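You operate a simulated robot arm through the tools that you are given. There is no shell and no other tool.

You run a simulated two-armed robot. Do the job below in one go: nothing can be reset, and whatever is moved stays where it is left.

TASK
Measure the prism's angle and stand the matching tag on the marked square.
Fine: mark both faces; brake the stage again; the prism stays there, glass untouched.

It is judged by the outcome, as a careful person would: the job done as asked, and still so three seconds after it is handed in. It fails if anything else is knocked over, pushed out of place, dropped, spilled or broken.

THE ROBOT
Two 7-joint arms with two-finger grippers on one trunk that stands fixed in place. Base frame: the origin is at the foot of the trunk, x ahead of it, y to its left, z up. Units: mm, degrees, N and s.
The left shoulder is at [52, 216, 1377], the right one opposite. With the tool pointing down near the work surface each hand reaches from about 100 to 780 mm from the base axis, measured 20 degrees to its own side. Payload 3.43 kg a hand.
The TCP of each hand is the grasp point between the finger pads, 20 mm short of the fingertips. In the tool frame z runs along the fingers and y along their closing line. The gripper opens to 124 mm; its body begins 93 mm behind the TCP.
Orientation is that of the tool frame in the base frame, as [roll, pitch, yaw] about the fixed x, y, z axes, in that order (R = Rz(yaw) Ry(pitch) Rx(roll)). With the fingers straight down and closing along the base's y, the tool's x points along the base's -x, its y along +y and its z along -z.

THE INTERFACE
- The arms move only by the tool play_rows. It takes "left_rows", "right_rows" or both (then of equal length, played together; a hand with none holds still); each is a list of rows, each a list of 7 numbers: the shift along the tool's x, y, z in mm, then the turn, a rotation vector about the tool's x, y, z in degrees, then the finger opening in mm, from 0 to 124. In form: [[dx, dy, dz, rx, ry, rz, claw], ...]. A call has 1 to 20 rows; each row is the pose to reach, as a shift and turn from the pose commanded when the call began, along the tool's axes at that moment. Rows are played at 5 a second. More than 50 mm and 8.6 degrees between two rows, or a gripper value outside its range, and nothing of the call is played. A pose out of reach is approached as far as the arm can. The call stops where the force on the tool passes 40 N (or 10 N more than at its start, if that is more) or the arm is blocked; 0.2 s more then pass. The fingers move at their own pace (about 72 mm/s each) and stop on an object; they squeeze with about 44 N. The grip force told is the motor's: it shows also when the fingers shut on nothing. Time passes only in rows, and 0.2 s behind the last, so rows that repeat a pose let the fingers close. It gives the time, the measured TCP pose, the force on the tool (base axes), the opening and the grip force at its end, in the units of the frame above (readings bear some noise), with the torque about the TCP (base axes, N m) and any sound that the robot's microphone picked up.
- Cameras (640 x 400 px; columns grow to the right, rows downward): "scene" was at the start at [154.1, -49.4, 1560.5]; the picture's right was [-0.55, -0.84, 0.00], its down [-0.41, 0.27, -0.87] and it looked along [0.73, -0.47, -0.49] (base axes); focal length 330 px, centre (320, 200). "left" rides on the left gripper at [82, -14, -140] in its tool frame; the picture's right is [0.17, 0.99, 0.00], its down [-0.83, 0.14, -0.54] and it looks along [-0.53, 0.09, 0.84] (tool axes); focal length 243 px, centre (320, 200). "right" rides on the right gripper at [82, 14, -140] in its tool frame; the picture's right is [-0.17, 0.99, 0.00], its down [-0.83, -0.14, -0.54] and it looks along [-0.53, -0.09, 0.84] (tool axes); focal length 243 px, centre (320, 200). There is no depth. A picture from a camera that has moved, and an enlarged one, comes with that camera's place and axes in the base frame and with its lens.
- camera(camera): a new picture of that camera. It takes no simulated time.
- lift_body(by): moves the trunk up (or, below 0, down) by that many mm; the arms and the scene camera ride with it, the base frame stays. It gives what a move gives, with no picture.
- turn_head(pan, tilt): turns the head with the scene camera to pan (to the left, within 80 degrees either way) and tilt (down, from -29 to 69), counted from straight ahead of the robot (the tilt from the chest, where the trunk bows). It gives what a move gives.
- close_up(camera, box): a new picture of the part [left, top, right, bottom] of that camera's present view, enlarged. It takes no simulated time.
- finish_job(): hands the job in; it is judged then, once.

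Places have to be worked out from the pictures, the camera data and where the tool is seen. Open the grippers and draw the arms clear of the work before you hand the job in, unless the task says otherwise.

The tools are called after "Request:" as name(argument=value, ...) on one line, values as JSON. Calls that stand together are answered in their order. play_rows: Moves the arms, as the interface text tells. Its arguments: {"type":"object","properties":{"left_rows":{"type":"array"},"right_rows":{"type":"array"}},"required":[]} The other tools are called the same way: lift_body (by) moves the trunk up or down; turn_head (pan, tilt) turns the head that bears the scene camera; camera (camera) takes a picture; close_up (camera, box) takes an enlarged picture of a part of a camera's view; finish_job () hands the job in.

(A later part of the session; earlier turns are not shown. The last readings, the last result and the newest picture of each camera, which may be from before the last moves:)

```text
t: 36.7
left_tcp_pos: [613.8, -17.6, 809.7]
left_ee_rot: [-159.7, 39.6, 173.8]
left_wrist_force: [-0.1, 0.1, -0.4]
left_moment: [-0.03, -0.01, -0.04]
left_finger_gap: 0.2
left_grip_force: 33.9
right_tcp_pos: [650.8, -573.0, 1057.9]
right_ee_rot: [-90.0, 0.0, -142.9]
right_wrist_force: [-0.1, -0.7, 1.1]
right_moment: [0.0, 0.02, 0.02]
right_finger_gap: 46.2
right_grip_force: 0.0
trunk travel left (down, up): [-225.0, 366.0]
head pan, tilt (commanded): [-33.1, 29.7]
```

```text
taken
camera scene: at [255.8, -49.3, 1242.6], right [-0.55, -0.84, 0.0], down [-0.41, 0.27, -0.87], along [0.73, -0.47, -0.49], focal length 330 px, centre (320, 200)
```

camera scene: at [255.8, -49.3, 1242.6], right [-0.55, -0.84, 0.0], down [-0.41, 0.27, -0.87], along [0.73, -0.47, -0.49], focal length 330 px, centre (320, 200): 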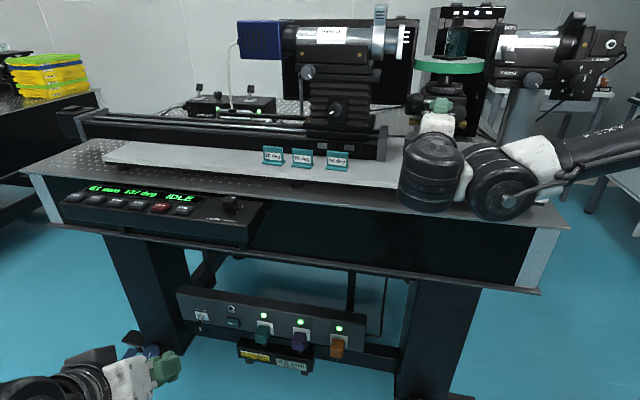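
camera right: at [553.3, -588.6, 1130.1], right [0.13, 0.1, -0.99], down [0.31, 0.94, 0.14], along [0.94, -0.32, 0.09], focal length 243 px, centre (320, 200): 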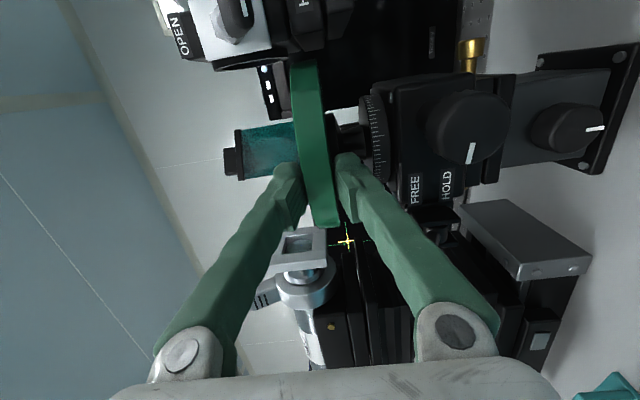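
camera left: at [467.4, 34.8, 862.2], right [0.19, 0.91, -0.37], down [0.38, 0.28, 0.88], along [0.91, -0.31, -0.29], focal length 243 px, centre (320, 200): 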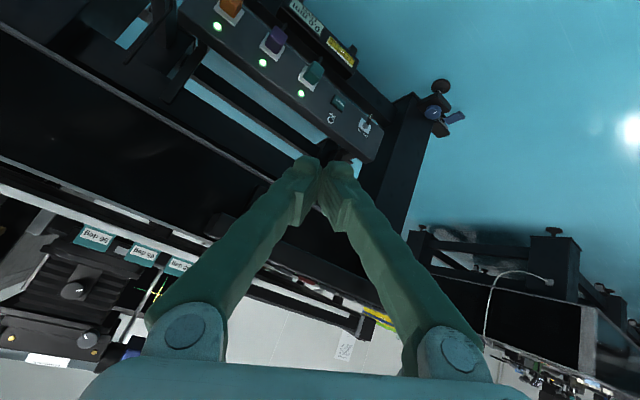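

The left hand came down lower than planned (z 810) but is well in front of the bench. I lift it up and forward to hover in front of the panel, and re-measure MARK from the head.

Request:
play_rows(left_rows=[[-34, -6, -1, 0, 0, 0, 0], [-67, -12, -2, 0, 0, 0, 0], [-101, -18, -3, 0, 0, 0, 0], [-134, -24, -4, 0, 0, 0, 0], [-168, -30, -5, 0, 0, 0, 0], [-202, -36, -6, 0, 0, 0, 0], [-235, -42, -7, 0, 0, 0, 0], [-269, -47, -8, 0, 0, 0, 0]])

Request:
camera(camera="left")

Request:
camera(camera="scene")

Request:
close_up(camera="scene", box=[60, 160, 280, 297])

```text
t: 38.5
left_tcp_pos: [847.2, -53.5, 1008.5]
left_ee_rot: [-151.6, 40.1, -173.8]
left_wrist_force: [-0.3, 0.3, 0.4]
left_moment: [-0.03, -0.03, -0.01]
left_finger_gap: 0.0
left_grip_force: 34.8
left hand out of reach, approached as far as the arm can: row 1, 2, 3, 4, 5, 6, 7, 8
right_tcp_pos: [650.8, -570.8, 1055.7]
right_ee_rot: [-90.0, 0.2, -142.8]
right_wrist_force: [-0.4, 0.2, 0.2]
right_moment: [-0.02, -0.01, 0.0]
right_finger_gap: 45.8
right_grip_force: 0.0
trunk travel left (down, up): [-225.0, 366.0]
head pan, tilt (commanded): [-33.1, 29.7]
stopped in row 8 (left hand): the arm was blocked; the commanded pose is now the measured one
```

```text
taken
camera left: at [696.5, -14.6, 1054.9], right [0.08, 0.88, -0.46], down [0.33, 0.42, 0.85], along [0.94, -0.22, -0.26], focal length 243 px, centre (320, 200)
```

left: 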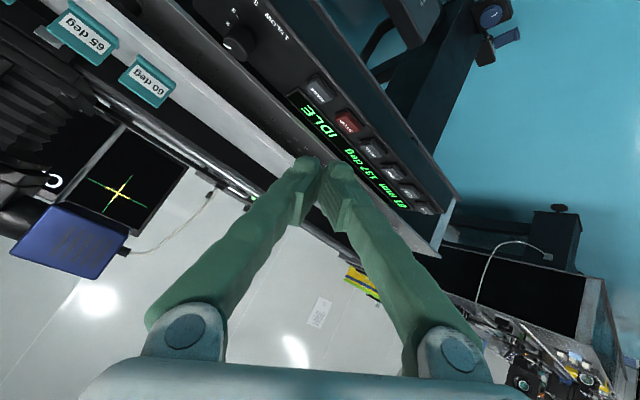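

```text
taken
camera scene: at [255.9, -48.8, 1242.6], right [-0.55, -0.84, 0.0], down [-0.41, 0.27, -0.87], along [0.73, -0.47, -0.49], focal length 330 px, centre (320, 200)
```

scene: 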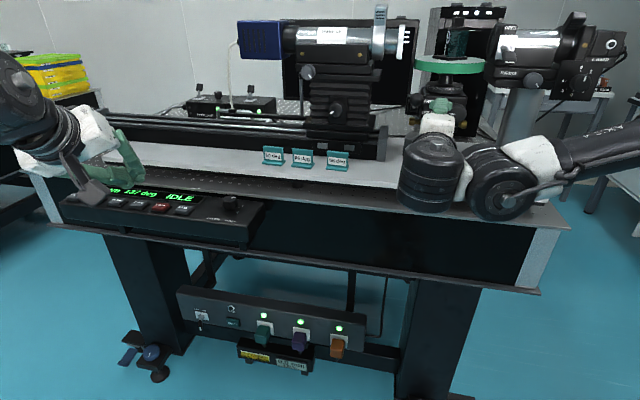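

```text
2.91 times, centred on (170, 228) of scene
camera zoom: at [255.9, -48.8, 1242.6], right [-0.55, -0.84, 0.0], down [-0.41, 0.27, -0.87], along [0.73, -0.47, -0.49], focal length 960 px, centre (756, 117)
```

zoom: 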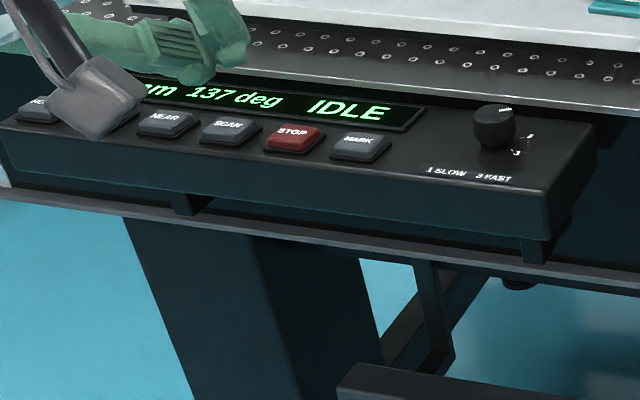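

MARK refines to about (926,-134,870). The left wrist is near a joint limit, so I tilt the tool a little more downwards while moving to about 40 mm short of the button.

Request:
play_rows(left_rows=[[6, -1, 16, 0, 2, 0, 0], [12, -2, 33, 0, 4, 0, 0], [18, -3, 50, 0, 6, 0, 0], [24, -4, 70, 0, 8, 0, 0], [30, -5, 90, 0, 10, 0, 0], [34, -6, 105, 0, 12, 0, 0]])

Request:
camera(camera="left")

Request:
close_up(camera="scene", box=[60, 140, 280, 277])

```text
t: 39.8
left_tcp_pos: [891.9, -29.3, 980.6]
left_ee_rot: [-149.5, 31.2, -169.4]
left_wrist_force: [0.2, -0.5, 0.2]
left_moment: [0.01, -0.01, -0.03]
left_finger_gap: 0.1
left_grip_force: 34.6
left hand out of reach, approached as far as the arm can: row 2, 3, 4, 5, 6
right_tcp_pos: [651.9, -572.3, 1056.7]
right_ee_rot: [-90.0, 0.1, -142.8]
right_wrist_force: [-0.3, 0.4, -0.3]
right_moment: [0.02, -0.03, 0.03]
right_finger_gap: 46.2
right_grip_force: 0.0
trunk travel left (down, up): [-225.0, 366.0]
head pan, tilt (commanded): [-33.1, 29.7]
stopped in row 6 (left hand): the arm was blocked; the commanded pose is now the measured one
```

```text
taken
camera left: at [747.2, 3.3, 1046.3], right [-0.04, 0.86, -0.52], down [0.42, 0.48, 0.77], along [0.91, -0.19, -0.38], focal length 243 px, centre (320, 200)
```

left: 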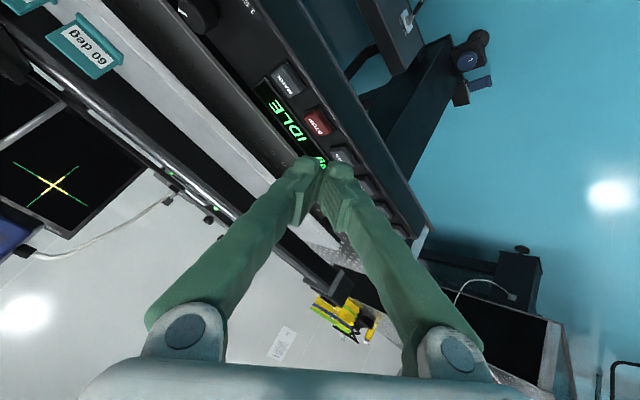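

```text
2.91 times, centred on (170, 208) of scene
camera zoom: at [256.4, -49.1, 1242.5], right [-0.55, -0.84, 0.0], down [-0.41, 0.27, -0.87], along [0.73, -0.47, -0.49], focal length 960 px, centre (756, 175)
```

zoom: 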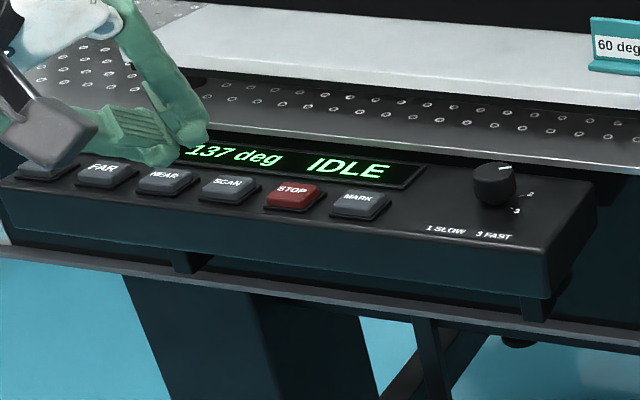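

The left arm cannot turn inwards that far; it is drifting sideways. I draw it back, upright and clear, and will use the right arm for MARK instead.

Request:
play_rows(left_rows=[[10, 1, -30, 0, 0, 0, 0], [31, 4, -60, -2.4, 3.0, 0.2, 0], [54, 7, -90, -4.9, 6.0, 0.3, 0], [77, 10, -120, -7.3, 9.0, 0.5, 0], [100, 13, -150, -9.7, 12.0, 0.7, 0], [123, 16, -180, -12.2, 15.0, 0.8, 0], [146, 19, -210, -14.6, 18.0, 1.0, 0], [169, 22, -240, -17.1, 21.0, 1.1, 0], [192, 25, -268, -19.5, 24.0, 1.3, 0], [214, 28, -292, -21.9, 27.0, 1.5, 0], [236, 31, -314, -24.4, 30.0, 1.6, 0], [257, 33, -336, -26.8, 33.0, 1.8, 0]])

Request:
camera(camera="scene")

```text
t: 42.4
left_tcp_pos: [467.6, 79.0, 1009.8]
left_ee_rot: [-179.9, 0.3, 179.9]
left_wrist_force: [0.0, -0.6, -1.0]
left_moment: [0.0, -0.03, 0.02]
left_finger_gap: 0.0
left_grip_force: 34.1
left hand out of reach, approached as far as the arm can: row 2, 3, 4, 5, 6, 7, 8, 9, 10, 11, 12
right_tcp_pos: [649.9, -571.4, 1055.3]
right_ee_rot: [-90.0, 0.1, -142.9]
right_wrist_force: [0.1, 0.3, 1.0]
right_moment: [0.01, -0.04, 0.05]
right_finger_gap: 46.1
right_grip_force: 0.1
trunk travel left (down, up): [-225.0, 366.0]
head pan, tilt (commanded): [-33.1, 29.7]
```

```text
taken
camera scene: at [256.0, -49.6, 1242.5], right [-0.55, -0.84, 0.0], down [-0.41, 0.27, -0.87], along [0.73, -0.47, -0.49], focal length 330 px, centre (320, 200)
```

scene: 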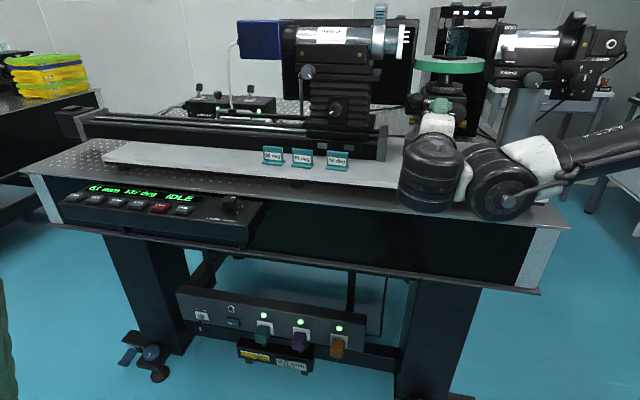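

The left hand is upright and clear. Now I take the right hand back from the stage and across in front of the bench, pitching it 45° down with fingers closed, to hover near the panel.

Request:
play_rows(right_rows=[[5, 0, -37, 0, 0, 0, 30], [10, 0, -73, 0, 0, 0, 10], [-20, 1, -87, -3.1, -2.2, -0.9, 0], [-50, 2, -100, -6.2, -4.5, -1.8, 0], [-80, 3, -114, -9.4, -6.7, -2.8, 0], [-111, 4, -127, -12.5, -8.9, -3.7, 0], [-141, 5, -141, -15.6, -11.1, -4.6, 0], [-171, 6, -155, -18.7, -13.4, -5.5, 0], [-201, 8, -168, -21.9, -15.6, -6.5, 0], [-231, 9, -182, -25.0, -17.8, -7.4, 0], [-261, 10, -195, -28.1, -20.1, -8.3, 0], [-292, 11, -209, -31.2, -22.3, -9.2, 0], [-322, 12, -222, -34.3, -24.5, -10.1, 0], [-352, 13, -236, -37.5, -26.7, -11.1, 0], [-382, 14, -249, -40.6, -29.0, -12.0, 0], [-412, 15, -263, -43.7, -31.2, -12.9, 0]])

Request:
camera(camera="scene")

Request:
camera(camera="right")

```text
t: 42.8
left_tcp_pos: [468.3, 79.2, 1010.8]
left_ee_rot: [-179.8, 0.2, 179.8]
left_wrist_force: [-0.1, 0.1, 0.6]
left_moment: [0.0, -0.01, -0.01]
left_finger_gap: 0.0
left_grip_force: 34.5
right_tcp_pos: [627.2, -543.6, 1056.5]
right_ee_rot: [-90.0, -0.1, -142.1]
right_wrist_force: [12.7, -10.8, -6.3]
right_moment: [-0.47, -1.12, 0.9]
right_finger_gap: 9.9
right_grip_force: 0.1
right hand out of reach, approached as far as the arm can: row 2
trunk travel left (down, up): [-225.0, 366.0]
head pan, tilt (commanded): [-33.1, 29.7]
stopped in row 2 (right hand): the force on the tool passed its limit at 69 N (the readings are from after the stop); the commanded pose is now the measured one
```

```text
taken
camera scene: at [256.2, -49.3, 1242.5], right [-0.55, -0.84, 0.0], down [-0.41, 0.27, -0.87], along [0.73, -0.47, -0.49], focal length 330 px, centre (320, 200)
```

scene: 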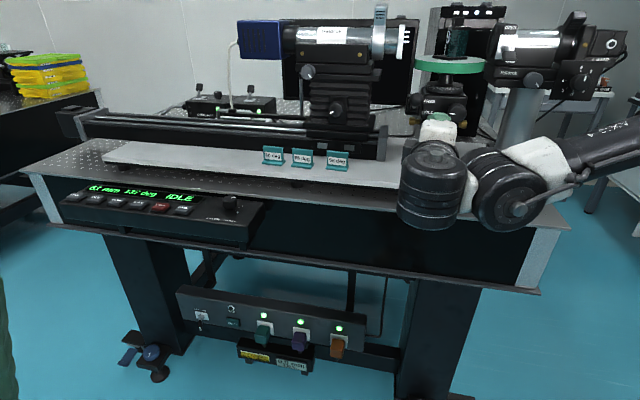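

```text
taken
camera right: at [477.4, -482.4, 1042.8], right [0.13, 0.1, -0.99], down [0.32, 0.94, 0.14], along [0.94, -0.34, 0.09], focal length 243 px, centre (320, 200)
```

right: 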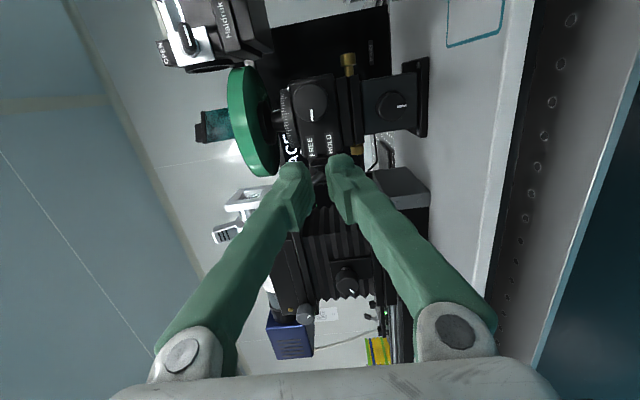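

A 69 N spike occurred with nothing near the fingers. The wrist was over-folded close to the body and most likely touched its own forearm. I move forward slightly to relieve it, then raise the trunk so that the arm can unfold before I reorient.

Request:
play_rows(right_rows=[[0, 0, 6, 0, 0, 0, 10], [0, 0, 14, 0, 0, 0, 10], [0, 0, 22, 0, 0, 0, 10]])

Request:
lift_body(by=150)

Request:
camera(camera="scene")

```text
t: 43.6
left_tcp_pos: [467.4, 79.3, 1010.2]
left_ee_rot: [-179.9, 0.3, 179.9]
left_wrist_force: [0.5, -0.1, 1.3]
left_moment: [0.04, -0.01, -0.06]
left_finger_gap: 0.2
left_grip_force: 34.5
right_tcp_pos: [640.9, -561.2, 1056.7]
right_ee_rot: [-90.1, -0.1, -142.3]
right_wrist_force: [-0.4, -0.4, 0.0]
right_moment: [0.0, -0.02, 0.02]
right_finger_gap: 10.0
right_grip_force: 0.0
trunk travel left (down, up): [-225.0, 366.0]
head pan, tilt (commanded): [-33.1, 29.7]
```

```text
t: 45.4
left_tcp_pos: [445.9, 78.9, 1194.5]
left_ee_rot: [-179.8, 6.8, -179.9]
left_wrist_force: [0.6, 0.6, -0.4]
left_moment: [0.03, 0.03, 0.01]
left_finger_gap: 0.0
left_grip_force: 34.4
right_tcp_pos: [641.2, -561.3, 1206.7]
right_ee_rot: [-89.9, -0.1, -142.2]
right_wrist_force: [-0.9, -0.2, 0.7]
right_moment: [0.02, 0.02, 0.03]
right_finger_gap: 9.9
right_grip_force: 0.1
trunk travel left (down, up): [-375.0, 216.0]
head pan, tilt (commanded): [-33.1, 29.7]
```

```text
taken
camera scene: at [215.2, -49.4, 1395.3], right [-0.55, -0.84, 0.0], down [-0.41, 0.27, -0.87], along [0.73, -0.47, -0.49], focal length 330 px, centre (320, 200)
```

scene: 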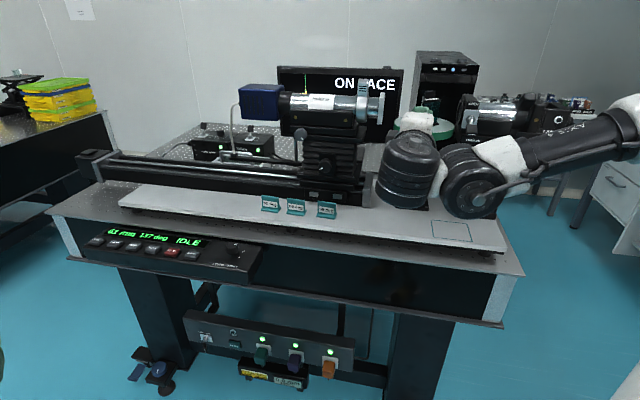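

The force is back to zero and the stage still reads "ON FACE" at 137. Now I pitch the right hand down first and then carry it left over free space towards the panel side.

Request:
play_rows(right_rows=[[-4, 3, 0, -4, -2.8, -1.1, 0], [-10, 8, 0, -8, -5.6, -2.3, 0], [-18, 14, -2, -12, -8.4, -3.5, 0], [-28, 20, -5, -16, -11.1, -4.6, 0], [-40, 26, -10, -20, -13.9, -5.8, 0], [-56, 32, -18, -24, -16.7, -6.9, 0], [-76, 38, -30, -27, -18.8, -7.8, 0], [-100, 44, -46, -30, -20.9, -8.6, 0], [-126, 50, -62, -33, -23, -9.5, 0], [-152, 56, -80, -36, -25.1, -10.4, 0], [-180, 62, -98, -38.5, -26.8, -11.1, 0], [-210, 68, -118, -40.5, -28.2, -11.7, 0], [-240, 74, -138, -42, -29.2, -12.1, 0], [-272, 80, -160, -43, -29.9, -12.4, 0], [-304, 86, -184, -43.8, -30.5, -12.6, 0], [-336, 93, -208, -43.8, -30.5, -12.6, 0], [-366, 100, -230, -43.8, -30.5, -12.6, 0], [-396, 107, -251, -43.8, -30.5, -12.6, 0]])

Request:
camera(camera="scene")

Request:
camera(camera="right")

```text
t: 49.2
left_tcp_pos: [446.7, 80.4, 1194.7]
left_ee_rot: [-179.8, 6.8, -179.9]
left_wrist_force: [-0.1, 0.0, 0.5]
left_moment: [0.0, 0.01, -0.03]
left_finger_gap: 0.0
left_grip_force: 34.5
right_tcp_pos: [706.6, -260.8, 1051.3]
right_ee_rot: [-125.6, 0.4, -109.3]
right_wrist_force: [-0.2, 0.3, -0.4]
right_moment: [0.0, 0.01, -0.03]
right_finger_gap: 0.0
right_grip_force: 34.4
right hand out of reach, approached as far as the arm can: row 8, 9, 10, 11, 12, 13, 14, 15, 16, 17, 18
trunk travel left (down, up): [-375.0, 216.0]
head pan, tilt (commanded): [-33.1, 29.7]
```

```text
taken
camera scene: at [215.2, -49.0, 1395.3], right [-0.55, -0.84, 0.0], down [-0.41, 0.27, -0.87], along [0.73, -0.47, -0.49], focal length 330 px, centre (320, 200)
```

scene: 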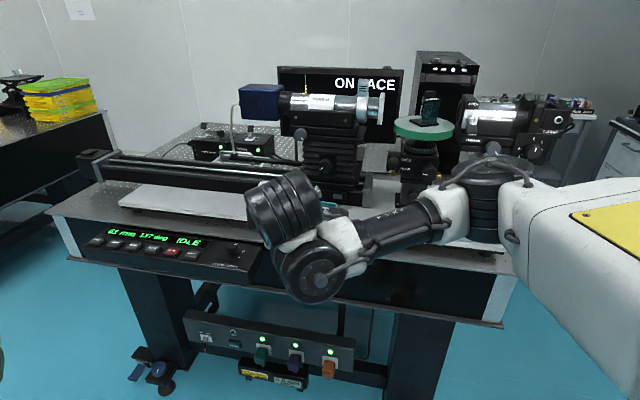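

```text
taken
camera right: at [565.3, -297.5, 1120.3], right [-0.48, 0.35, -0.8], down [-0.06, 0.9, 0.43], along [0.87, 0.26, -0.41], focal length 243 px, centre (320, 200)
```

right: 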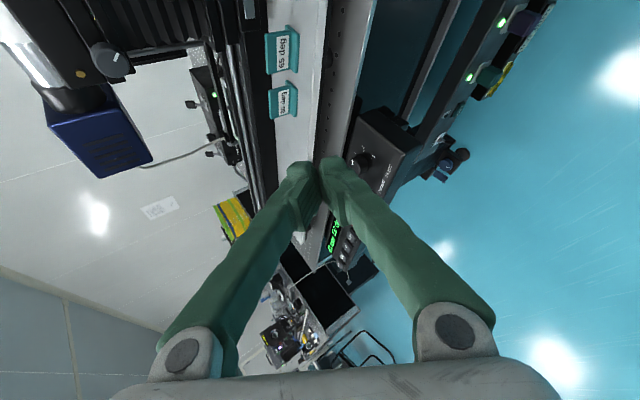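

The right arm reaches across with its forearm pointing left, so it wants a heading turned further left. I turn the hand to heading +15°, 45° down, and move to (790,-180,1100).

Request:
play_rows(right_rows=[[-8, -5, 1, -1.3, -3.7, -3.2, 0], [-20, -13, 3, -2.6, -7.5, -6.3, 0], [-35, -23, 5, -3.9, -11.2, -9.5, 0], [-50, -34, 7, -5.2, -15, -12.7, 0], [-68, -46, 9, -6.5, -18.7, -15.9, 0], [-86, -58, 12, -7.8, -22.5, -19, 0], [-104, -70, 14, -9.1, -26.2, -22.2, 0]])

Request:
camera(camera="scene")

Request:
camera(camera="right")

```text
t: 50.8
left_tcp_pos: [446.7, 78.9, 1195.0]
left_ee_rot: [-179.7, 6.9, -179.9]
left_wrist_force: [-0.9, 0.3, -0.2]
left_moment: [0.01, 0.01, 0.01]
left_finger_gap: 0.0
left_grip_force: 34.0
right_tcp_pos: [605.3, -161.0, 1076.9]
right_ee_rot: [-127.4, -2.2, -81.0]
right_wrist_force: [0.5, -0.7, -0.6]
right_moment: [-0.05, 0.0, 0.0]
right_finger_gap: 0.0
right_grip_force: 34.3
right hand out of reach, approached as far as the arm can: row 1, 2, 3, 4, 5, 6, 7
trunk travel left (down, up): [-375.0, 216.0]
head pan, tilt (commanded): [-33.1, 29.7]
```

```text
taken
camera scene: at [214.9, -49.3, 1395.4], right [-0.55, -0.84, 0.0], down [-0.41, 0.27, -0.87], along [0.73, -0.47, -0.49], focal length 330 px, centre (320, 200)
```

scene: 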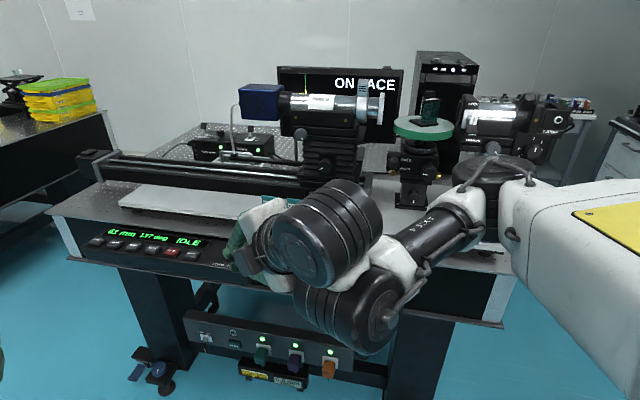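

```text
taken
camera right: at [499.3, -257.1, 1155.2], right [-0.61, 0.04, -0.79], down [-0.47, 0.78, 0.4], along [0.64, 0.62, -0.46], focal length 243 px, centre (320, 200)
```

right: 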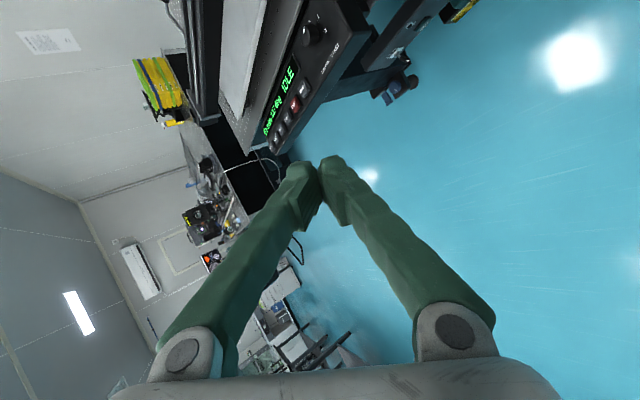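

The position retreats while the orientation is met, so the tool roll is probably at its joint limit. I roll the hand 90° about its own axis, back to the natural closing-line-level orientation, in place.

Request:
play_rows(right_rows=[[0, 0, 0, 0, 0, 8, 0], [0, 0, 0, 0, 0, 16, 0], [0, 0, 0, 0, 0, 24, 0], [0, 0, 0, 0, 0, 32, 0], [0, 0, 0, 0, 0, 40, 0], [0, 0, 0, 0, 0, 48, 0], [0, 0, 0, 0, 0, 56, 0], [0, 0, 0, 0, 0, 64, 0], [0, 0, 0, 0, 0, 72, 0], [0, 0, 0, 0, 0, 80, 0], [0, 0, 0, 0, 0, 88, 0]])

Request:
camera(camera="scene")

Request:
camera(camera="right")

```text
t: 53.2
left_tcp_pos: [445.5, 79.3, 1194.0]
left_ee_rot: [-179.8, 6.8, -179.9]
left_wrist_force: [0.1, -0.4, -0.1]
left_moment: [0.0, 0.02, -0.01]
left_finger_gap: 0.0
left_grip_force: 34.1
right_tcp_pos: [602.1, -159.9, 1066.2]
right_ee_rot: [-173.8, 52.6, -165.0]
right_wrist_force: [-0.9, -0.9, 0.0]
right_moment: [0.01, -0.01, -0.04]
right_finger_gap: 0.0
right_grip_force: 34.6
right hand out of reach, approached as far as the arm can: row 1, 2, 3, 4, 5, 6, 7, 8, 9, 10, 11
trunk travel left (down, up): [-375.0, 216.0]
head pan, tilt (commanded): [-33.1, 29.7]
```

```text
taken
camera scene: at [215.0, -49.4, 1395.3], right [-0.55, -0.84, 0.0], down [-0.41, 0.27, -0.87], along [0.73, -0.47, -0.49], focal length 330 px, centre (320, 200)
```

scene: 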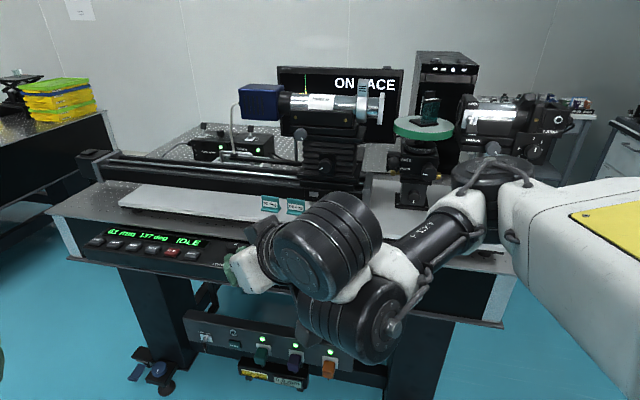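

```text
taken
camera right: at [441.4, -172.2, 1085.5], right [-0.07, 1.0, 0.07], down [0.09, -0.06, 0.99], along [0.99, 0.08, -0.08], focal length 243 px, centre (320, 200)
```

right: 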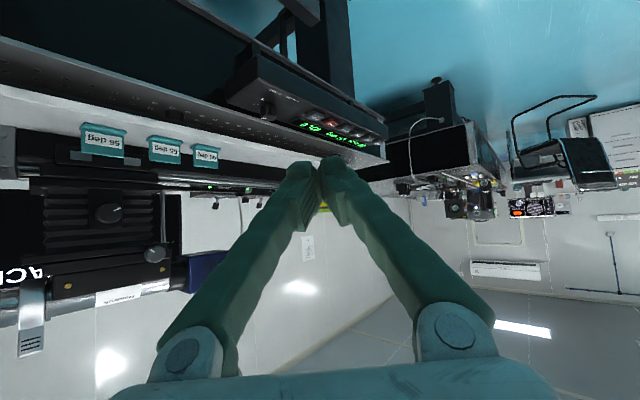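

I'll restore the comfortable fingers-down posture first, then extend outward and pitch only as needed.

Request:
play_rows(right_rows=[[4, -10, 1, 0.1, 5.9, 1.2, 0], [8, -19, 1, 0.2, 11.8, 2.5, 0], [12, -29, 2, 0.4, 17.6, 3.7, 0], [16, -38, 2, 0.5, 23.5, 4.9, 0], [20, -48, 3, 0.6, 29.4, 6.2, 0], [24, -58, 3, 0.7, 35.3, 7.4, 0], [28, -67, 4, 0.9, 41.1, 8.6, 0], [32, -77, 5, 1.0, 47, 9.9, 0], [36, -86, 5, 1.1, 52.9, 11.1, 0]])

Request:
camera(camera="scene")

```text
t: 55.2
left_tcp_pos: [445.0, 75.8, 1195.1]
left_ee_rot: [-180.0, 6.9, -180.0]
left_wrist_force: [-0.5, -1.4, 1.0]
left_moment: [0.14, -0.01, 0.06]
left_finger_gap: 0.1
left_grip_force: 34.1
right_tcp_pos: [527.1, -299.9, 950.0]
right_ee_rot: [-169.2, 36.7, -176.2]
right_wrist_force: [0.0, -1.7, -0.8]
right_moment: [0.08, -0.08, 0.07]
right_finger_gap: 0.0
right_grip_force: 34.4
right hand out of reach, approached as far as the arm can: row 1, 2, 3, 4, 5, 6, 7, 8, 9
trunk travel left (down, up): [-375.0, 216.0]
head pan, tilt (commanded): [-33.1, 29.7]
```

```text
taken
camera scene: at [214.3, -53.1, 1395.2], right [-0.54, -0.84, 0.0], down [-0.41, 0.27, -0.87], along [0.73, -0.47, -0.5], focal length 330 px, centre (320, 200)
```

scene: 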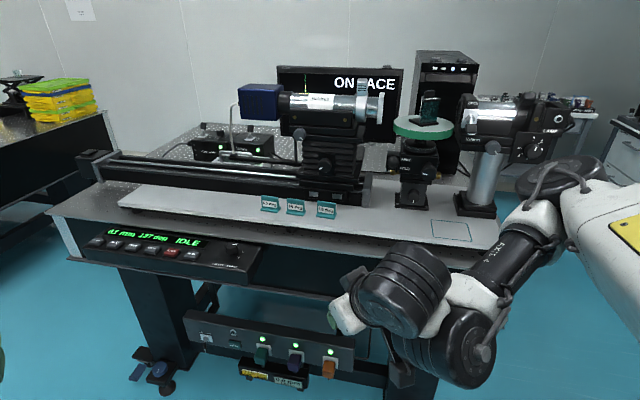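

The right arm is in an awkward wrist branch. I try to bring it to its comfortable fingers-down start region, at (450,-500), well clear of the bench.

Request:
play_rows(right_rows=[[-1, -28, -15, -1.2, 4.6, 0, 0], [-1, -55, -30, -2.3, 9.2, 0, 0], [-2, -83, -45, -3.5, 13.8, 0, 0], [-3, -110, -60, -4.6, 18.5, 0, 0], [-3, -138, -75, -5.8, 23.1, 0, 0], [-4, -165, -89, -6.9, 27.7, 0, 0], [-5, -193, -104, -8.1, 32.3, 0, 0], [-5, -220, -119, -9.2, 36.9, 0, 0]])

Request:
camera(camera="scene")

Request:
camera(camera="right")

```text
t: 57.0
left_tcp_pos: [443.9, 77.7, 1195.5]
left_ee_rot: [-179.9, 7.0, -180.0]
left_wrist_force: [-0.1, -0.4, -0.4]
left_moment: [0.01, -0.03, 0.02]
left_finger_gap: 0.0
left_grip_force: 34.5
right_tcp_pos: [539.8, -412.9, 1023.9]
right_ee_rot: [-166.3, 44.1, 177.1]
right_wrist_force: [-0.7, -0.2, 0.2]
right_moment: [0.03, -0.01, 0.03]
right_finger_gap: 0.0
right_grip_force: 33.9
right hand out of reach, approached as far as the arm can: row 1, 2, 3, 4, 5, 6, 7, 8
trunk travel left (down, up): [-375.0, 216.0]
head pan, tilt (commanded): [-33.1, 29.7]
```

```text
taken
camera scene: at [212.6, -51.2, 1395.7], right [-0.55, -0.84, 0.0], down [-0.41, 0.27, -0.87], along [0.73, -0.47, -0.49], focal length 330 px, centre (320, 200)
```

scene: 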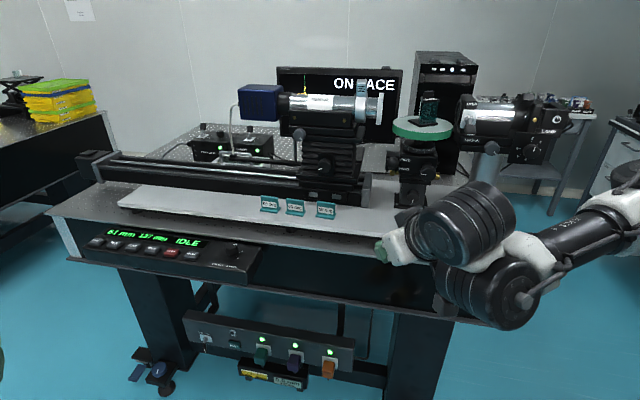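

```text
taken
camera right: at [392.2, -357.8, 1062.1], right [0.33, 0.94, -0.05], down [0.21, -0.02, 0.98], along [0.92, -0.33, -0.2], focal length 243 px, centre (320, 200)
```

right: 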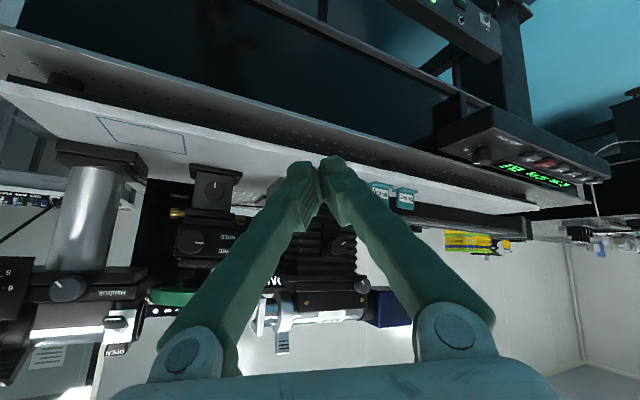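

In this wrist branch the hand points forward and about 44° down (heading -22°), which is just right for the panel. I carry it left at that orientation, in front of the bench edge.

Request:
play_rows(right_rows=[[-18, 32, 6, 0, -1, 0, 0], [-35, 64, 13, 0, -2, 0, 0], [-53, 96, 19, 0, -3, 0, 0], [-70, 128, 25, 0, -4, 0, 0], [-88, 160, 32, 0, -5, 0, 0], [-105, 192, 38, 0, -6, 0, 0], [-123, 224, 44, 0, -6, 0, 0], [-141, 256, 51, 0, -6, 0, 0], [-158, 288, 57, 0, -6, 0, 0], [-176, 320, 63, 0, -6, 0, 0], [-193, 352, 70, 0, -6, 0, 0]])

Request:
camera(camera="scene")

Request:
camera(camera="right")

```text
t: 59.4
left_tcp_pos: [445.1, 79.0, 1195.0]
left_ee_rot: [-179.8, 6.8, -180.0]
left_wrist_force: [-0.1, 0.5, -0.1]
left_moment: [0.02, 0.0, 0.02]
left_finger_gap: 0.1
left_grip_force: 34.7
right_tcp_pos: [688.5, -261.0, 1027.0]
right_ee_rot: [-164.6, 51.3, -179.9]
right_wrist_force: [0.0, 0.2, -0.4]
right_moment: [0.01, 0.0, -0.02]
right_finger_gap: 0.1
right_grip_force: 34.5
right hand out of reach, approached as far as the arm can: row 1, 2, 3, 4, 5, 6, 7, 8, 9, 10, 11
trunk travel left (down, up): [-375.0, 216.0]
head pan, tilt (commanded): [-33.1, 29.7]
```

```text
taken
camera scene: at [215.2, -49.2, 1395.3], right [-0.55, -0.84, 0.0], down [-0.41, 0.27, -0.87], along [0.73, -0.47, -0.49], focal length 330 px, centre (320, 200)
```

scene: 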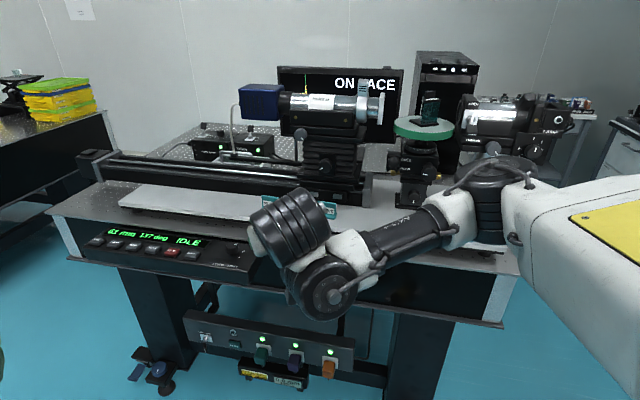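

```text
taken
camera right: at [535.0, -209.6, 1044.6], right [0.31, 0.95, -0.03], down [0.08, 0.01, 1.0], along [0.95, -0.31, -0.08], focal length 243 px, centre (320, 200)
```

right: 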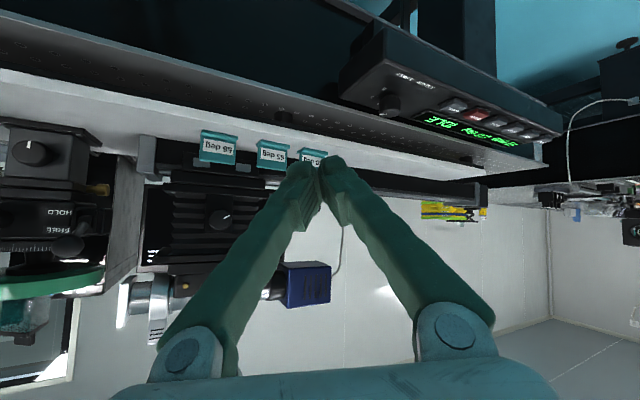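

The arm should be extended forward before going left, since its elbow is folded outward. I move the hand forward and up with less pitch, above the front of the bench at z≈1085.

Request:
play_rows(right_rows=[[-24, 3, 11, 0, -3, 0, 0], [-49, 6, 22, 0, -6, 0, 0], [-73, 9, 32, 0, -9, 0, 0], [-97, 12, 43, 0, -12, 0, 0], [-122, 15, 54, 0, -15, 0, 0]])

Request:
camera(camera="scene")

```text
t: 60.6
left_tcp_pos: [445.8, 79.1, 1194.7]
left_ee_rot: [-179.8, 6.8, -179.8]
left_wrist_force: [0.3, 0.1, -0.1]
left_moment: [-0.03, -0.02, -0.02]
left_finger_gap: 0.0
left_grip_force: 34.5
right_tcp_pos: [743.5, -271.0, 1101.8]
right_ee_rot: [-156.8, 64.1, -171.6]
right_wrist_force: [-0.4, 0.4, -0.5]
right_moment: [-0.02, -0.01, 0.0]
right_finger_gap: 0.0
right_grip_force: 33.8
right hand out of reach, approached as far as the arm can: row 1, 2, 3, 4, 5
trunk travel left (down, up): [-375.0, 216.0]
head pan, tilt (commanded): [-33.1, 29.7]
```

```text
taken
camera scene: at [214.9, -49.5, 1395.4], right [-0.55, -0.84, 0.0], down [-0.41, 0.27, -0.87], along [0.73, -0.47, -0.49], focal length 330 px, centre (320, 200)
```

scene: 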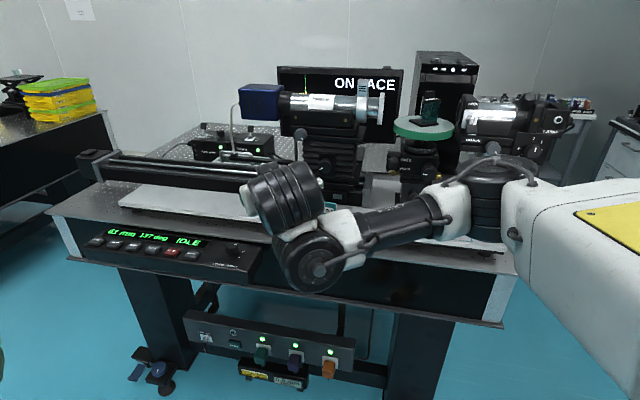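

I realise the commanded pose had drifted away from the measured one while targets were out of reach, so my last shifts were aimed too far. A trunk move re-syncs them. I lower by 120, which also brings the shoulder nearer.

Request:
lift_body(by=-120)

Request:
camera(camera="scene")

Request:
camera(camera="right")

```text
t: 62.1
left_tcp_pos: [459.9, 80.0, 1052.1]
left_ee_rot: [-179.6, 2.9, -179.9]
left_wrist_force: [-0.2, 0.0, -1.1]
left_moment: [-0.03, 0.0, -0.02]
left_finger_gap: 0.0
left_grip_force: 34.4
right_tcp_pos: [741.4, -272.2, 982.1]
right_ee_rot: [-157.2, 64.1, -171.7]
right_wrist_force: [-0.9, 0.3, 0.0]
right_moment: [0.02, -0.01, -0.02]
right_finger_gap: 0.0
right_grip_force: 34.5
trunk travel left (down, up): [-255.0, 336.0]
head pan, tilt (commanded): [-33.1, 29.7]
```

```text
taken
camera scene: at [245.6, -49.3, 1275.3], right [-0.55, -0.84, 0.0], down [-0.41, 0.27, -0.87], along [0.73, -0.47, -0.49], focal length 330 px, centre (320, 200)
```

scene: 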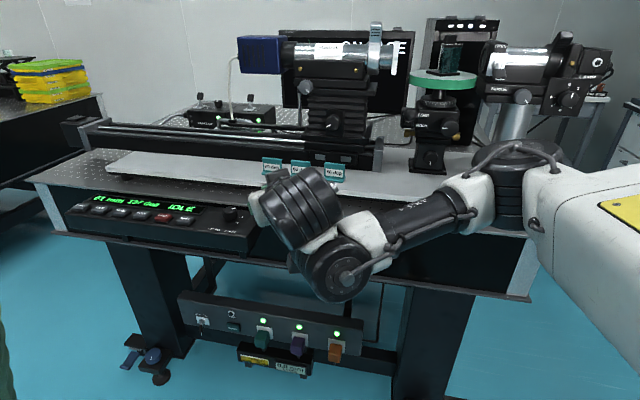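

```text
taken
camera right: at [587.1, -225.3, 962.1], right [0.28, 0.96, -0.02], down [-0.14, 0.06, 0.99], along [0.95, -0.27, 0.15], focal length 243 px, centre (320, 200)
```

right: 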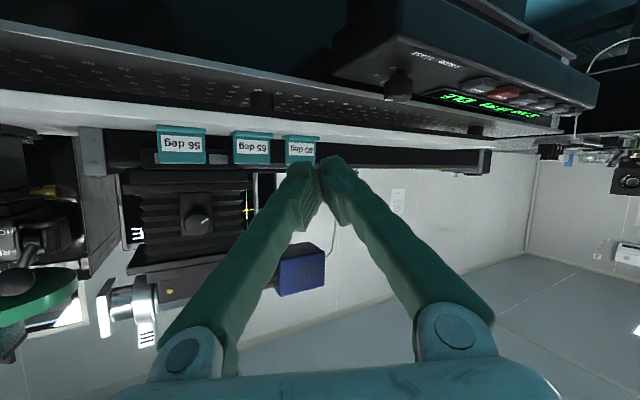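

The hand held its pose and is now re-synced at (741,-272,982). I make a modest trial step forward and left towards the panel to see if it follows.

Request:
play_rows(right_rows=[[-4, 25, 15, 0, 0, 0, 0], [-8, 50, 30, 0, 0, 0, 0], [-12, 74, 45, 0, 0, 0, 0]])

Request:
camera(camera="scene")

```text
t: 62.9
left_tcp_pos: [461.0, 79.9, 1050.8]
left_ee_rot: [-179.7, 2.8, -179.9]
left_wrist_force: [-0.1, 0.2, -0.1]
left_moment: [0.0, 0.01, 0.0]
left_finger_gap: 0.1
left_grip_force: 35.2
right_tcp_pos: [759.0, -241.9, 968.3]
right_ee_rot: [-157.0, 64.1, -171.6]
right_wrist_force: [0.1, -1.3, -0.2]
right_moment: [0.02, 0.02, -0.02]
right_finger_gap: 0.2
right_grip_force: 34.5
right hand out of reach, approached as far as the arm can: row 2, 3
trunk travel left (down, up): [-255.0, 336.0]
head pan, tilt (commanded): [-33.1, 29.7]
```

```text
taken
camera scene: at [246.6, -49.0, 1275.1], right [-0.55, -0.84, 0.0], down [-0.42, 0.27, -0.87], along [0.73, -0.47, -0.49], focal length 330 px, centre (320, 200)
```

scene: 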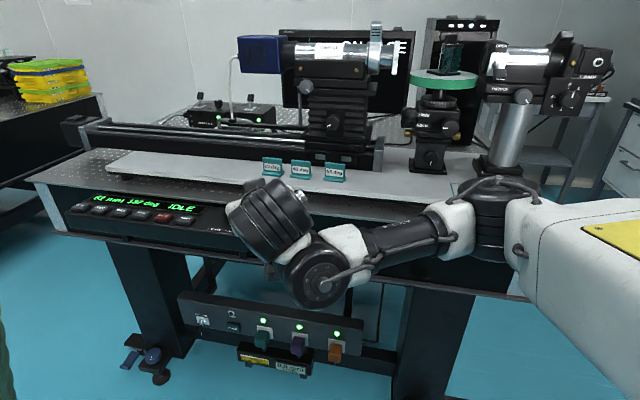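

It follows only partly: the wrist, not distance, is limiting. I re-sync with a small trunk move, then turn the hand's heading left by 24° in place, to see whether that frees it.

Request:
lift_body(by=-10)

Request:
play_rows(right_rows=[[0, 0, 0, -5.4, -1, -2.4, 0], [0, 0, 0, -10.8, -2, -4.8, 0], [0, 0, 0, -16.2, -3, -7.2, 0], [0, 0, 0, -21.6, -4, -9.6, 0]])

Request:
camera(camera="scene")

```text
t: 63.5
left_tcp_pos: [460.9, 78.1, 1039.8]
left_ee_rot: [-179.2, 2.7, -179.8]
left_wrist_force: [0.4, 0.1, 0.2]
left_moment: [0.01, 0.01, 0.02]
left_finger_gap: 0.0
left_grip_force: 34.6
right_tcp_pos: [759.3, -241.5, 954.9]
right_ee_rot: [-157.2, 64.2, -171.6]
right_wrist_force: [0.3, 0.9, 1.4]
right_moment: [-0.02, 0.01, 0.03]
right_finger_gap: 0.0
right_grip_force: 34.1
trunk travel left (down, up): [-245.0, 346.0]
head pan, tilt (commanded): [-33.1, 29.7]
```

```text
t: 64.5
left_tcp_pos: [459.9, 77.7, 1039.8]
left_ee_rot: [-179.3, 2.6, -179.9]
left_wrist_force: [-0.7, 0.1, 0.0]
left_moment: [-0.01, 0.03, 0.03]
left_finger_gap: 0.0
left_grip_force: 34.5
right_tcp_pos: [686.5, -168.0, 983.5]
right_ee_rot: [-155.7, 64.0, -148.2]
right_wrist_force: [0.0, 0.2, 0.2]
right_moment: [0.01, 0.0, -0.01]
right_finger_gap: 0.0
right_grip_force: 34.5
right hand out of reach, approached as far as the arm can: row 1, 2, 3, 4
trunk travel left (down, up): [-245.0, 346.0]
head pan, tilt (commanded): [-33.1, 29.7]
```

```text
taken
camera scene: at [248.9, -49.2, 1264.5], right [-0.55, -0.84, 0.0], down [-0.41, 0.27, -0.87], along [0.73, -0.47, -0.49], focal length 330 px, centre (320, 200)
```

scene: 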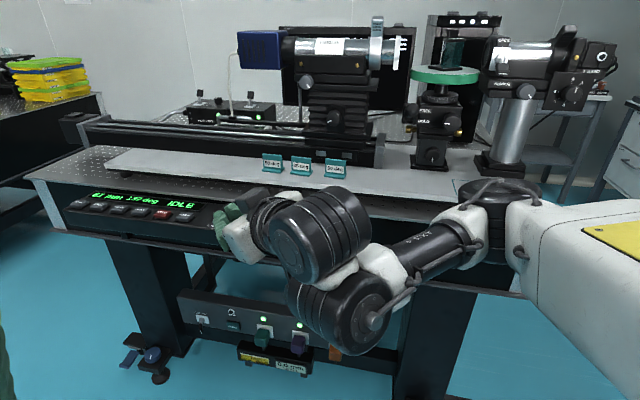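

The wrist pulls back when the heading turns left. I test whether the tool roll is the limiting joint by rolling 60° back while asking for the same position.

Request:
play_rows(right_rows=[[0, 0, 0, 0, 0, -8, 0], [0, 0, 0, 0, 0, -16, 0], [0, 0, 0, 0, 0, -24, 0], [0, 0, 0, 0, 0, -32, 0], [0, 0, 0, 0, 0, -40, 0], [0, 0, 0, 0, 0, -48, 0], [0, 0, 0, 0, 0, -56, 0], [0, 0, 0, 0, 0, -62, 0]])

Request:
camera(camera="scene")

```text
t: 66.3
left_tcp_pos: [460.8, 78.1, 1040.0]
left_ee_rot: [-179.3, 2.7, -180.0]
left_wrist_force: [-0.8, 0.0, -0.6]
left_moment: [0.0, 0.0, 0.01]
left_finger_gap: 0.0
left_grip_force: 34.4
right_tcp_pos: [679.6, -161.8, 985.0]
right_ee_rot: [-114.8, 15.7, -90.1]
right_wrist_force: [0.0, 0.2, 0.3]
right_moment: [-0.01, 0.04, -0.03]
right_finger_gap: 0.1
right_grip_force: 35.1
right hand out of reach, approached as far as the arm can: row 1, 2, 3, 4, 5, 6, 7, 8
trunk travel left (down, up): [-245.0, 346.0]
head pan, tilt (commanded): [-33.1, 29.7]
```

```text
taken
camera scene: at [249.4, -49.4, 1264.4], right [-0.55, -0.84, 0.0], down [-0.41, 0.27, -0.87], along [0.73, -0.47, -0.49], focal length 330 px, centre (320, 200)
```

scene: 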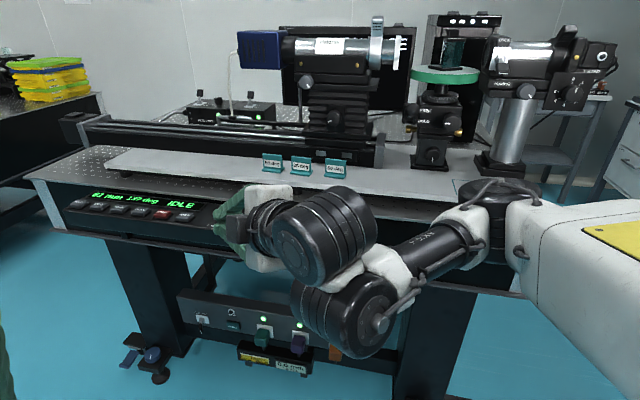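

Rolling makes no difference: the upper arm itself is the limit, with the elbow folded outward. I'll restore the arm to its initial fingers-down posture (elbow up). First I raise the trunk, which also re-syncs the pose.

Request:
lift_body(by=130)

Request:
camera(camera="scene")

```text
t: 67.8
left_tcp_pos: [449.3, 79.1, 1184.9]
left_ee_rot: [-179.2, 6.3, -179.8]
left_wrist_force: [0.0, 0.3, 0.6]
left_moment: [0.02, -0.01, -0.01]
left_finger_gap: 0.0
left_grip_force: 34.4
right_tcp_pos: [663.1, -162.3, 1168.5]
right_ee_rot: [-108.6, 15.8, -88.5]
right_wrist_force: [0.0, -0.2, -0.4]
right_moment: [-0.03, 0.0, -0.01]
right_finger_gap: 0.0
right_grip_force: 34.6
trunk travel left (down, up): [-375.0, 216.0]
head pan, tilt (commanded): [-33.1, 29.7]
```

```text
taken
camera scene: at [215.2, -49.4, 1395.3], right [-0.55, -0.84, 0.0], down [-0.41, 0.27, -0.87], along [0.73, -0.47, -0.49], focal length 330 px, centre (320, 200)
```

scene: 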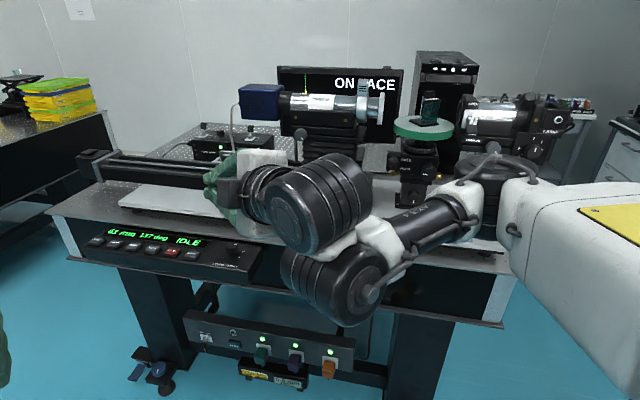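

Now I take the right hand back to the right side with the horizontal, closing-vertical orientation at (620,-600,1200), as it was near the stage.

Request:
play_rows(right_rows=[[29, -9, -7, 1.7, 3.5, -0.5, 0], [59, -18, -14, 3.4, 6.9, -1.0, 0], [88, -27, -21, 5.1, 10.4, -1.6, 0], [118, -36, -28, 6.8, 13.8, -2.1, 0], [147, -44, -35, 8.5, 17.3, -2.6, 0], [176, -53, -43, 10.2, 20.7, -3.1, 0], [206, -62, -50, 12, 24.2, -3.7, 0], [235, -71, -57, 13.7, 27.7, -4.2, 0], [265, -80, -64, 15.4, 31.1, -4.7, 0], [294, -89, -71, 17.1, 34.6, -5.2, 0], [323, -98, -78, 18.8, 38, -5.7, 0], [353, -107, -85, 20.5, 41.5, -6.3, 0], [382, -116, -92, 22.2, 44.9, -6.8, 0], [411, -124, -99, 23.9, 48.4, -7.3, 0]])

Request:
camera(camera="scene")

```text
t: 70.8
left_tcp_pos: [449.6, 78.5, 1186.3]
left_ee_rot: [-179.3, 6.3, -179.8]
left_wrist_force: [0.1, -0.4, -0.2]
left_moment: [0.01, -0.03, 0.01]
left_finger_gap: 0.0
left_grip_force: 34.3
right_tcp_pos: [622.2, -598.8, 1203.1]
right_ee_rot: [-90.0, -0.1, -135.1]
right_wrist_force: [0.4, 0.1, -0.2]
right_moment: [-0.01, 0.03, 0.01]
right_finger_gap: 0.0
right_grip_force: 34.0
trunk travel left (down, up): [-375.0, 216.0]
head pan, tilt (commanded): [-33.1, 29.7]
```

```text
taken
camera scene: at [215.0, -49.8, 1395.3], right [-0.55, -0.84, 0.0], down [-0.41, 0.27, -0.87], along [0.73, -0.47, -0.49], focal length 330 px, centre (320, 200)
```

scene: 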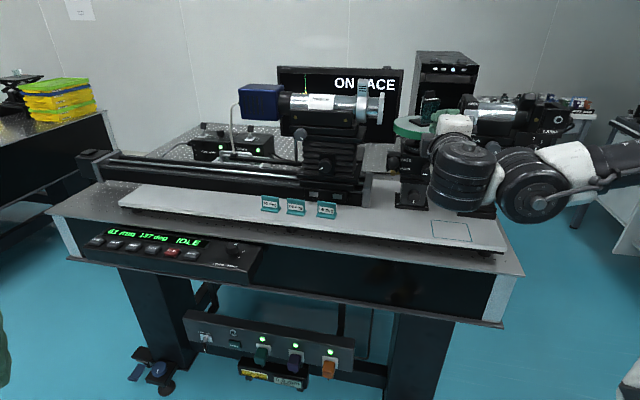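

That worked cleanly with no flags. Now I reverse my very first reorientation, back to fingers-down at (298,-620), to recover the elbow-up posture.

Request:
play_rows(right_rows=[[12, 0, -11, -4.2, 1.8, 1.8, 0], [24, 0, -21, -8.5, 3.5, 3.5, 0], [37, 0, -32, -12.7, 5.3, 5.3, 0], [49, 0, -43, -17, 7, 7, 0], [61, 0, -54, -21.2, 8.8, 8.8, 0], [73, 0, -64, -25.5, 10.6, 10.6, 0], [85, 0, -75, -29.7, 12.3, 12.3, 0], [98, 0, -86, -34, 14.1, 14.1, 0], [110, 0, -96, -38.2, 15.8, 15.8, 0], [122, 0, -107, -42.4, 17.6, 17.6, 0], [134, 0, -118, -46.7, 19.4, 19.4, 0], [146, 0, -129, -50.9, 21.1, 21.1, 0], [159, 0, -139, -55.2, 22.9, 22.9, 0], [171, 0, -150, -59.4, 24.6, 24.6, 0], [183, 0, -161, -63.7, 26.4, 26.4, 0], [195, 0, -171, -67.9, 28.2, 28.2, 0], [207, 0, -182, -72.2, 29.9, 29.9, 0], [220, 0, -193, -76.4, 31.7, 31.7, 0], [232, 0, -204, -80.7, 33.4, 33.4, 0], [244, 0, -214, -84.9, 35.2, 35.2, 0]])

Request:
camera(camera="right")

```text
t: 72.2
left_tcp_pos: [449.4, 78.5, 1185.8]
left_ee_rot: [-179.2, 6.3, -179.8]
left_wrist_force: [-0.2, 0.2, -1.2]
left_moment: [-0.04, 0.01, -0.02]
left_finger_gap: 0.2
left_grip_force: 34.8
right_tcp_pos: [548.3, -603.7, 1204.8]
right_ee_rot: [-109.3, 6.4, -144.1]
right_wrist_force: [14.4, -10.1, -0.2]
right_moment: [0.22, 0.4, 0.43]
right_finger_gap: 0.0
right_grip_force: 34.3
right hand out of reach, approached as far as the arm can: row 5, 6
trunk travel left (down, up): [-375.0, 216.0]
head pan, tilt (commanded): [-33.1, 29.7]
stopped in row 6 (right hand): the force on the tool passed its limit at 41 N (the readings are from after the stop); the commanded pose is now the measured one
```

```text
taken
camera right: at [399.3, -543.2, 1228.0], right [0.02, 0.42, -0.91], down [0.37, 0.84, 0.4], along [0.93, -0.34, -0.14], focal length 243 px, centre (320, 200)
```

right: 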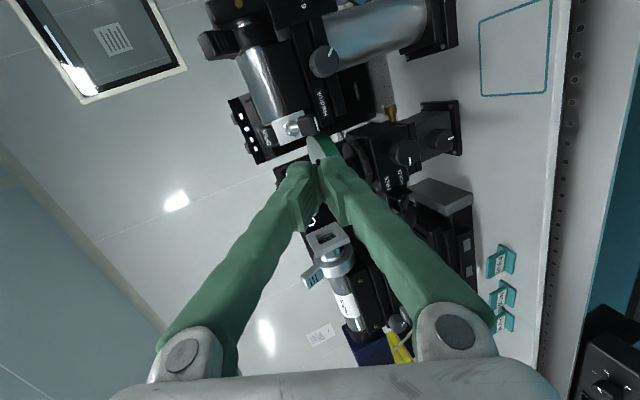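

The back of the hand touched its own forearm again (41 N) on pulling back. I move forward to relieve that and pitch the fingers down while staying out at about (520,-570).

Request:
play_rows(right_rows=[[-5, -5, 15, 0, 0, 0, 0], [-10, -10, 30, -4, 1.7, 1.6, 0], [-15, -14, 45, -9, 3.7, 3.7, 0], [-13, -5, 41, -14, 5.8, 5.8, 0], [-11, 4, 36, -19, 7.9, 7.8, 0], [-9, 13, 31, -24, 9.9, 9.9, 0], [-6, 22, 26, -29, 12, 11.9, 0], [-4, 31, 21, -34, 14.1, 14, 0], [-1, 40, 16, -39, 16.1, 16, 0], [1, 50, 11, -44, 18.2, 18.1, 0], [4, 60, 5, -49, 20.3, 20.1, 0], [6, 69, 0, -54, 22.4, 22.2, 0], [9, 80, -6, -60, 24.8, 24.7, 0], [12, 94, -14, -66.2, 27.4, 27.2, 0]])

Request:
camera(camera="scene")

```text
t: 75.2
left_tcp_pos: [449.4, 77.9, 1187.2]
left_ee_rot: [-179.2, 6.2, -179.7]
left_wrist_force: [-0.3, -0.4, 0.4]
left_moment: [0.03, -0.04, 0.0]
left_finger_gap: 0.1
left_grip_force: 34.3
right_tcp_pos: [513.4, -610.4, 1094.9]
right_ee_rot: [-130.9, 30.2, -160.3]
right_wrist_force: [-0.7, 0.2, 1.4]
right_moment: [0.0, 0.0, -0.03]
right_finger_gap: 0.2
right_grip_force: 34.4
right hand out of reach, approached as far as the arm can: row 2, 3, 4, 5, 6, 7, 8, 9, 10, 11, 12, 13, 14
trunk travel left (down, up): [-375.0, 216.0]
head pan, tilt (commanded): [-33.1, 29.7]
```

```text
taken
camera scene: at [214.0, -49.4, 1395.5], right [-0.55, -0.84, 0.0], down [-0.41, 0.27, -0.87], along [0.73, -0.47, -0.49], focal length 330 px, centre (320, 200)
```

scene: 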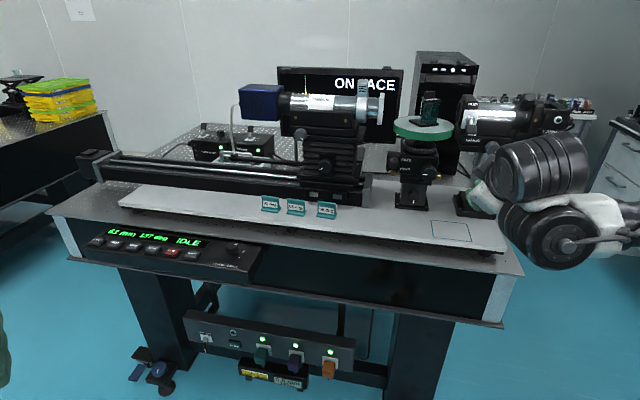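

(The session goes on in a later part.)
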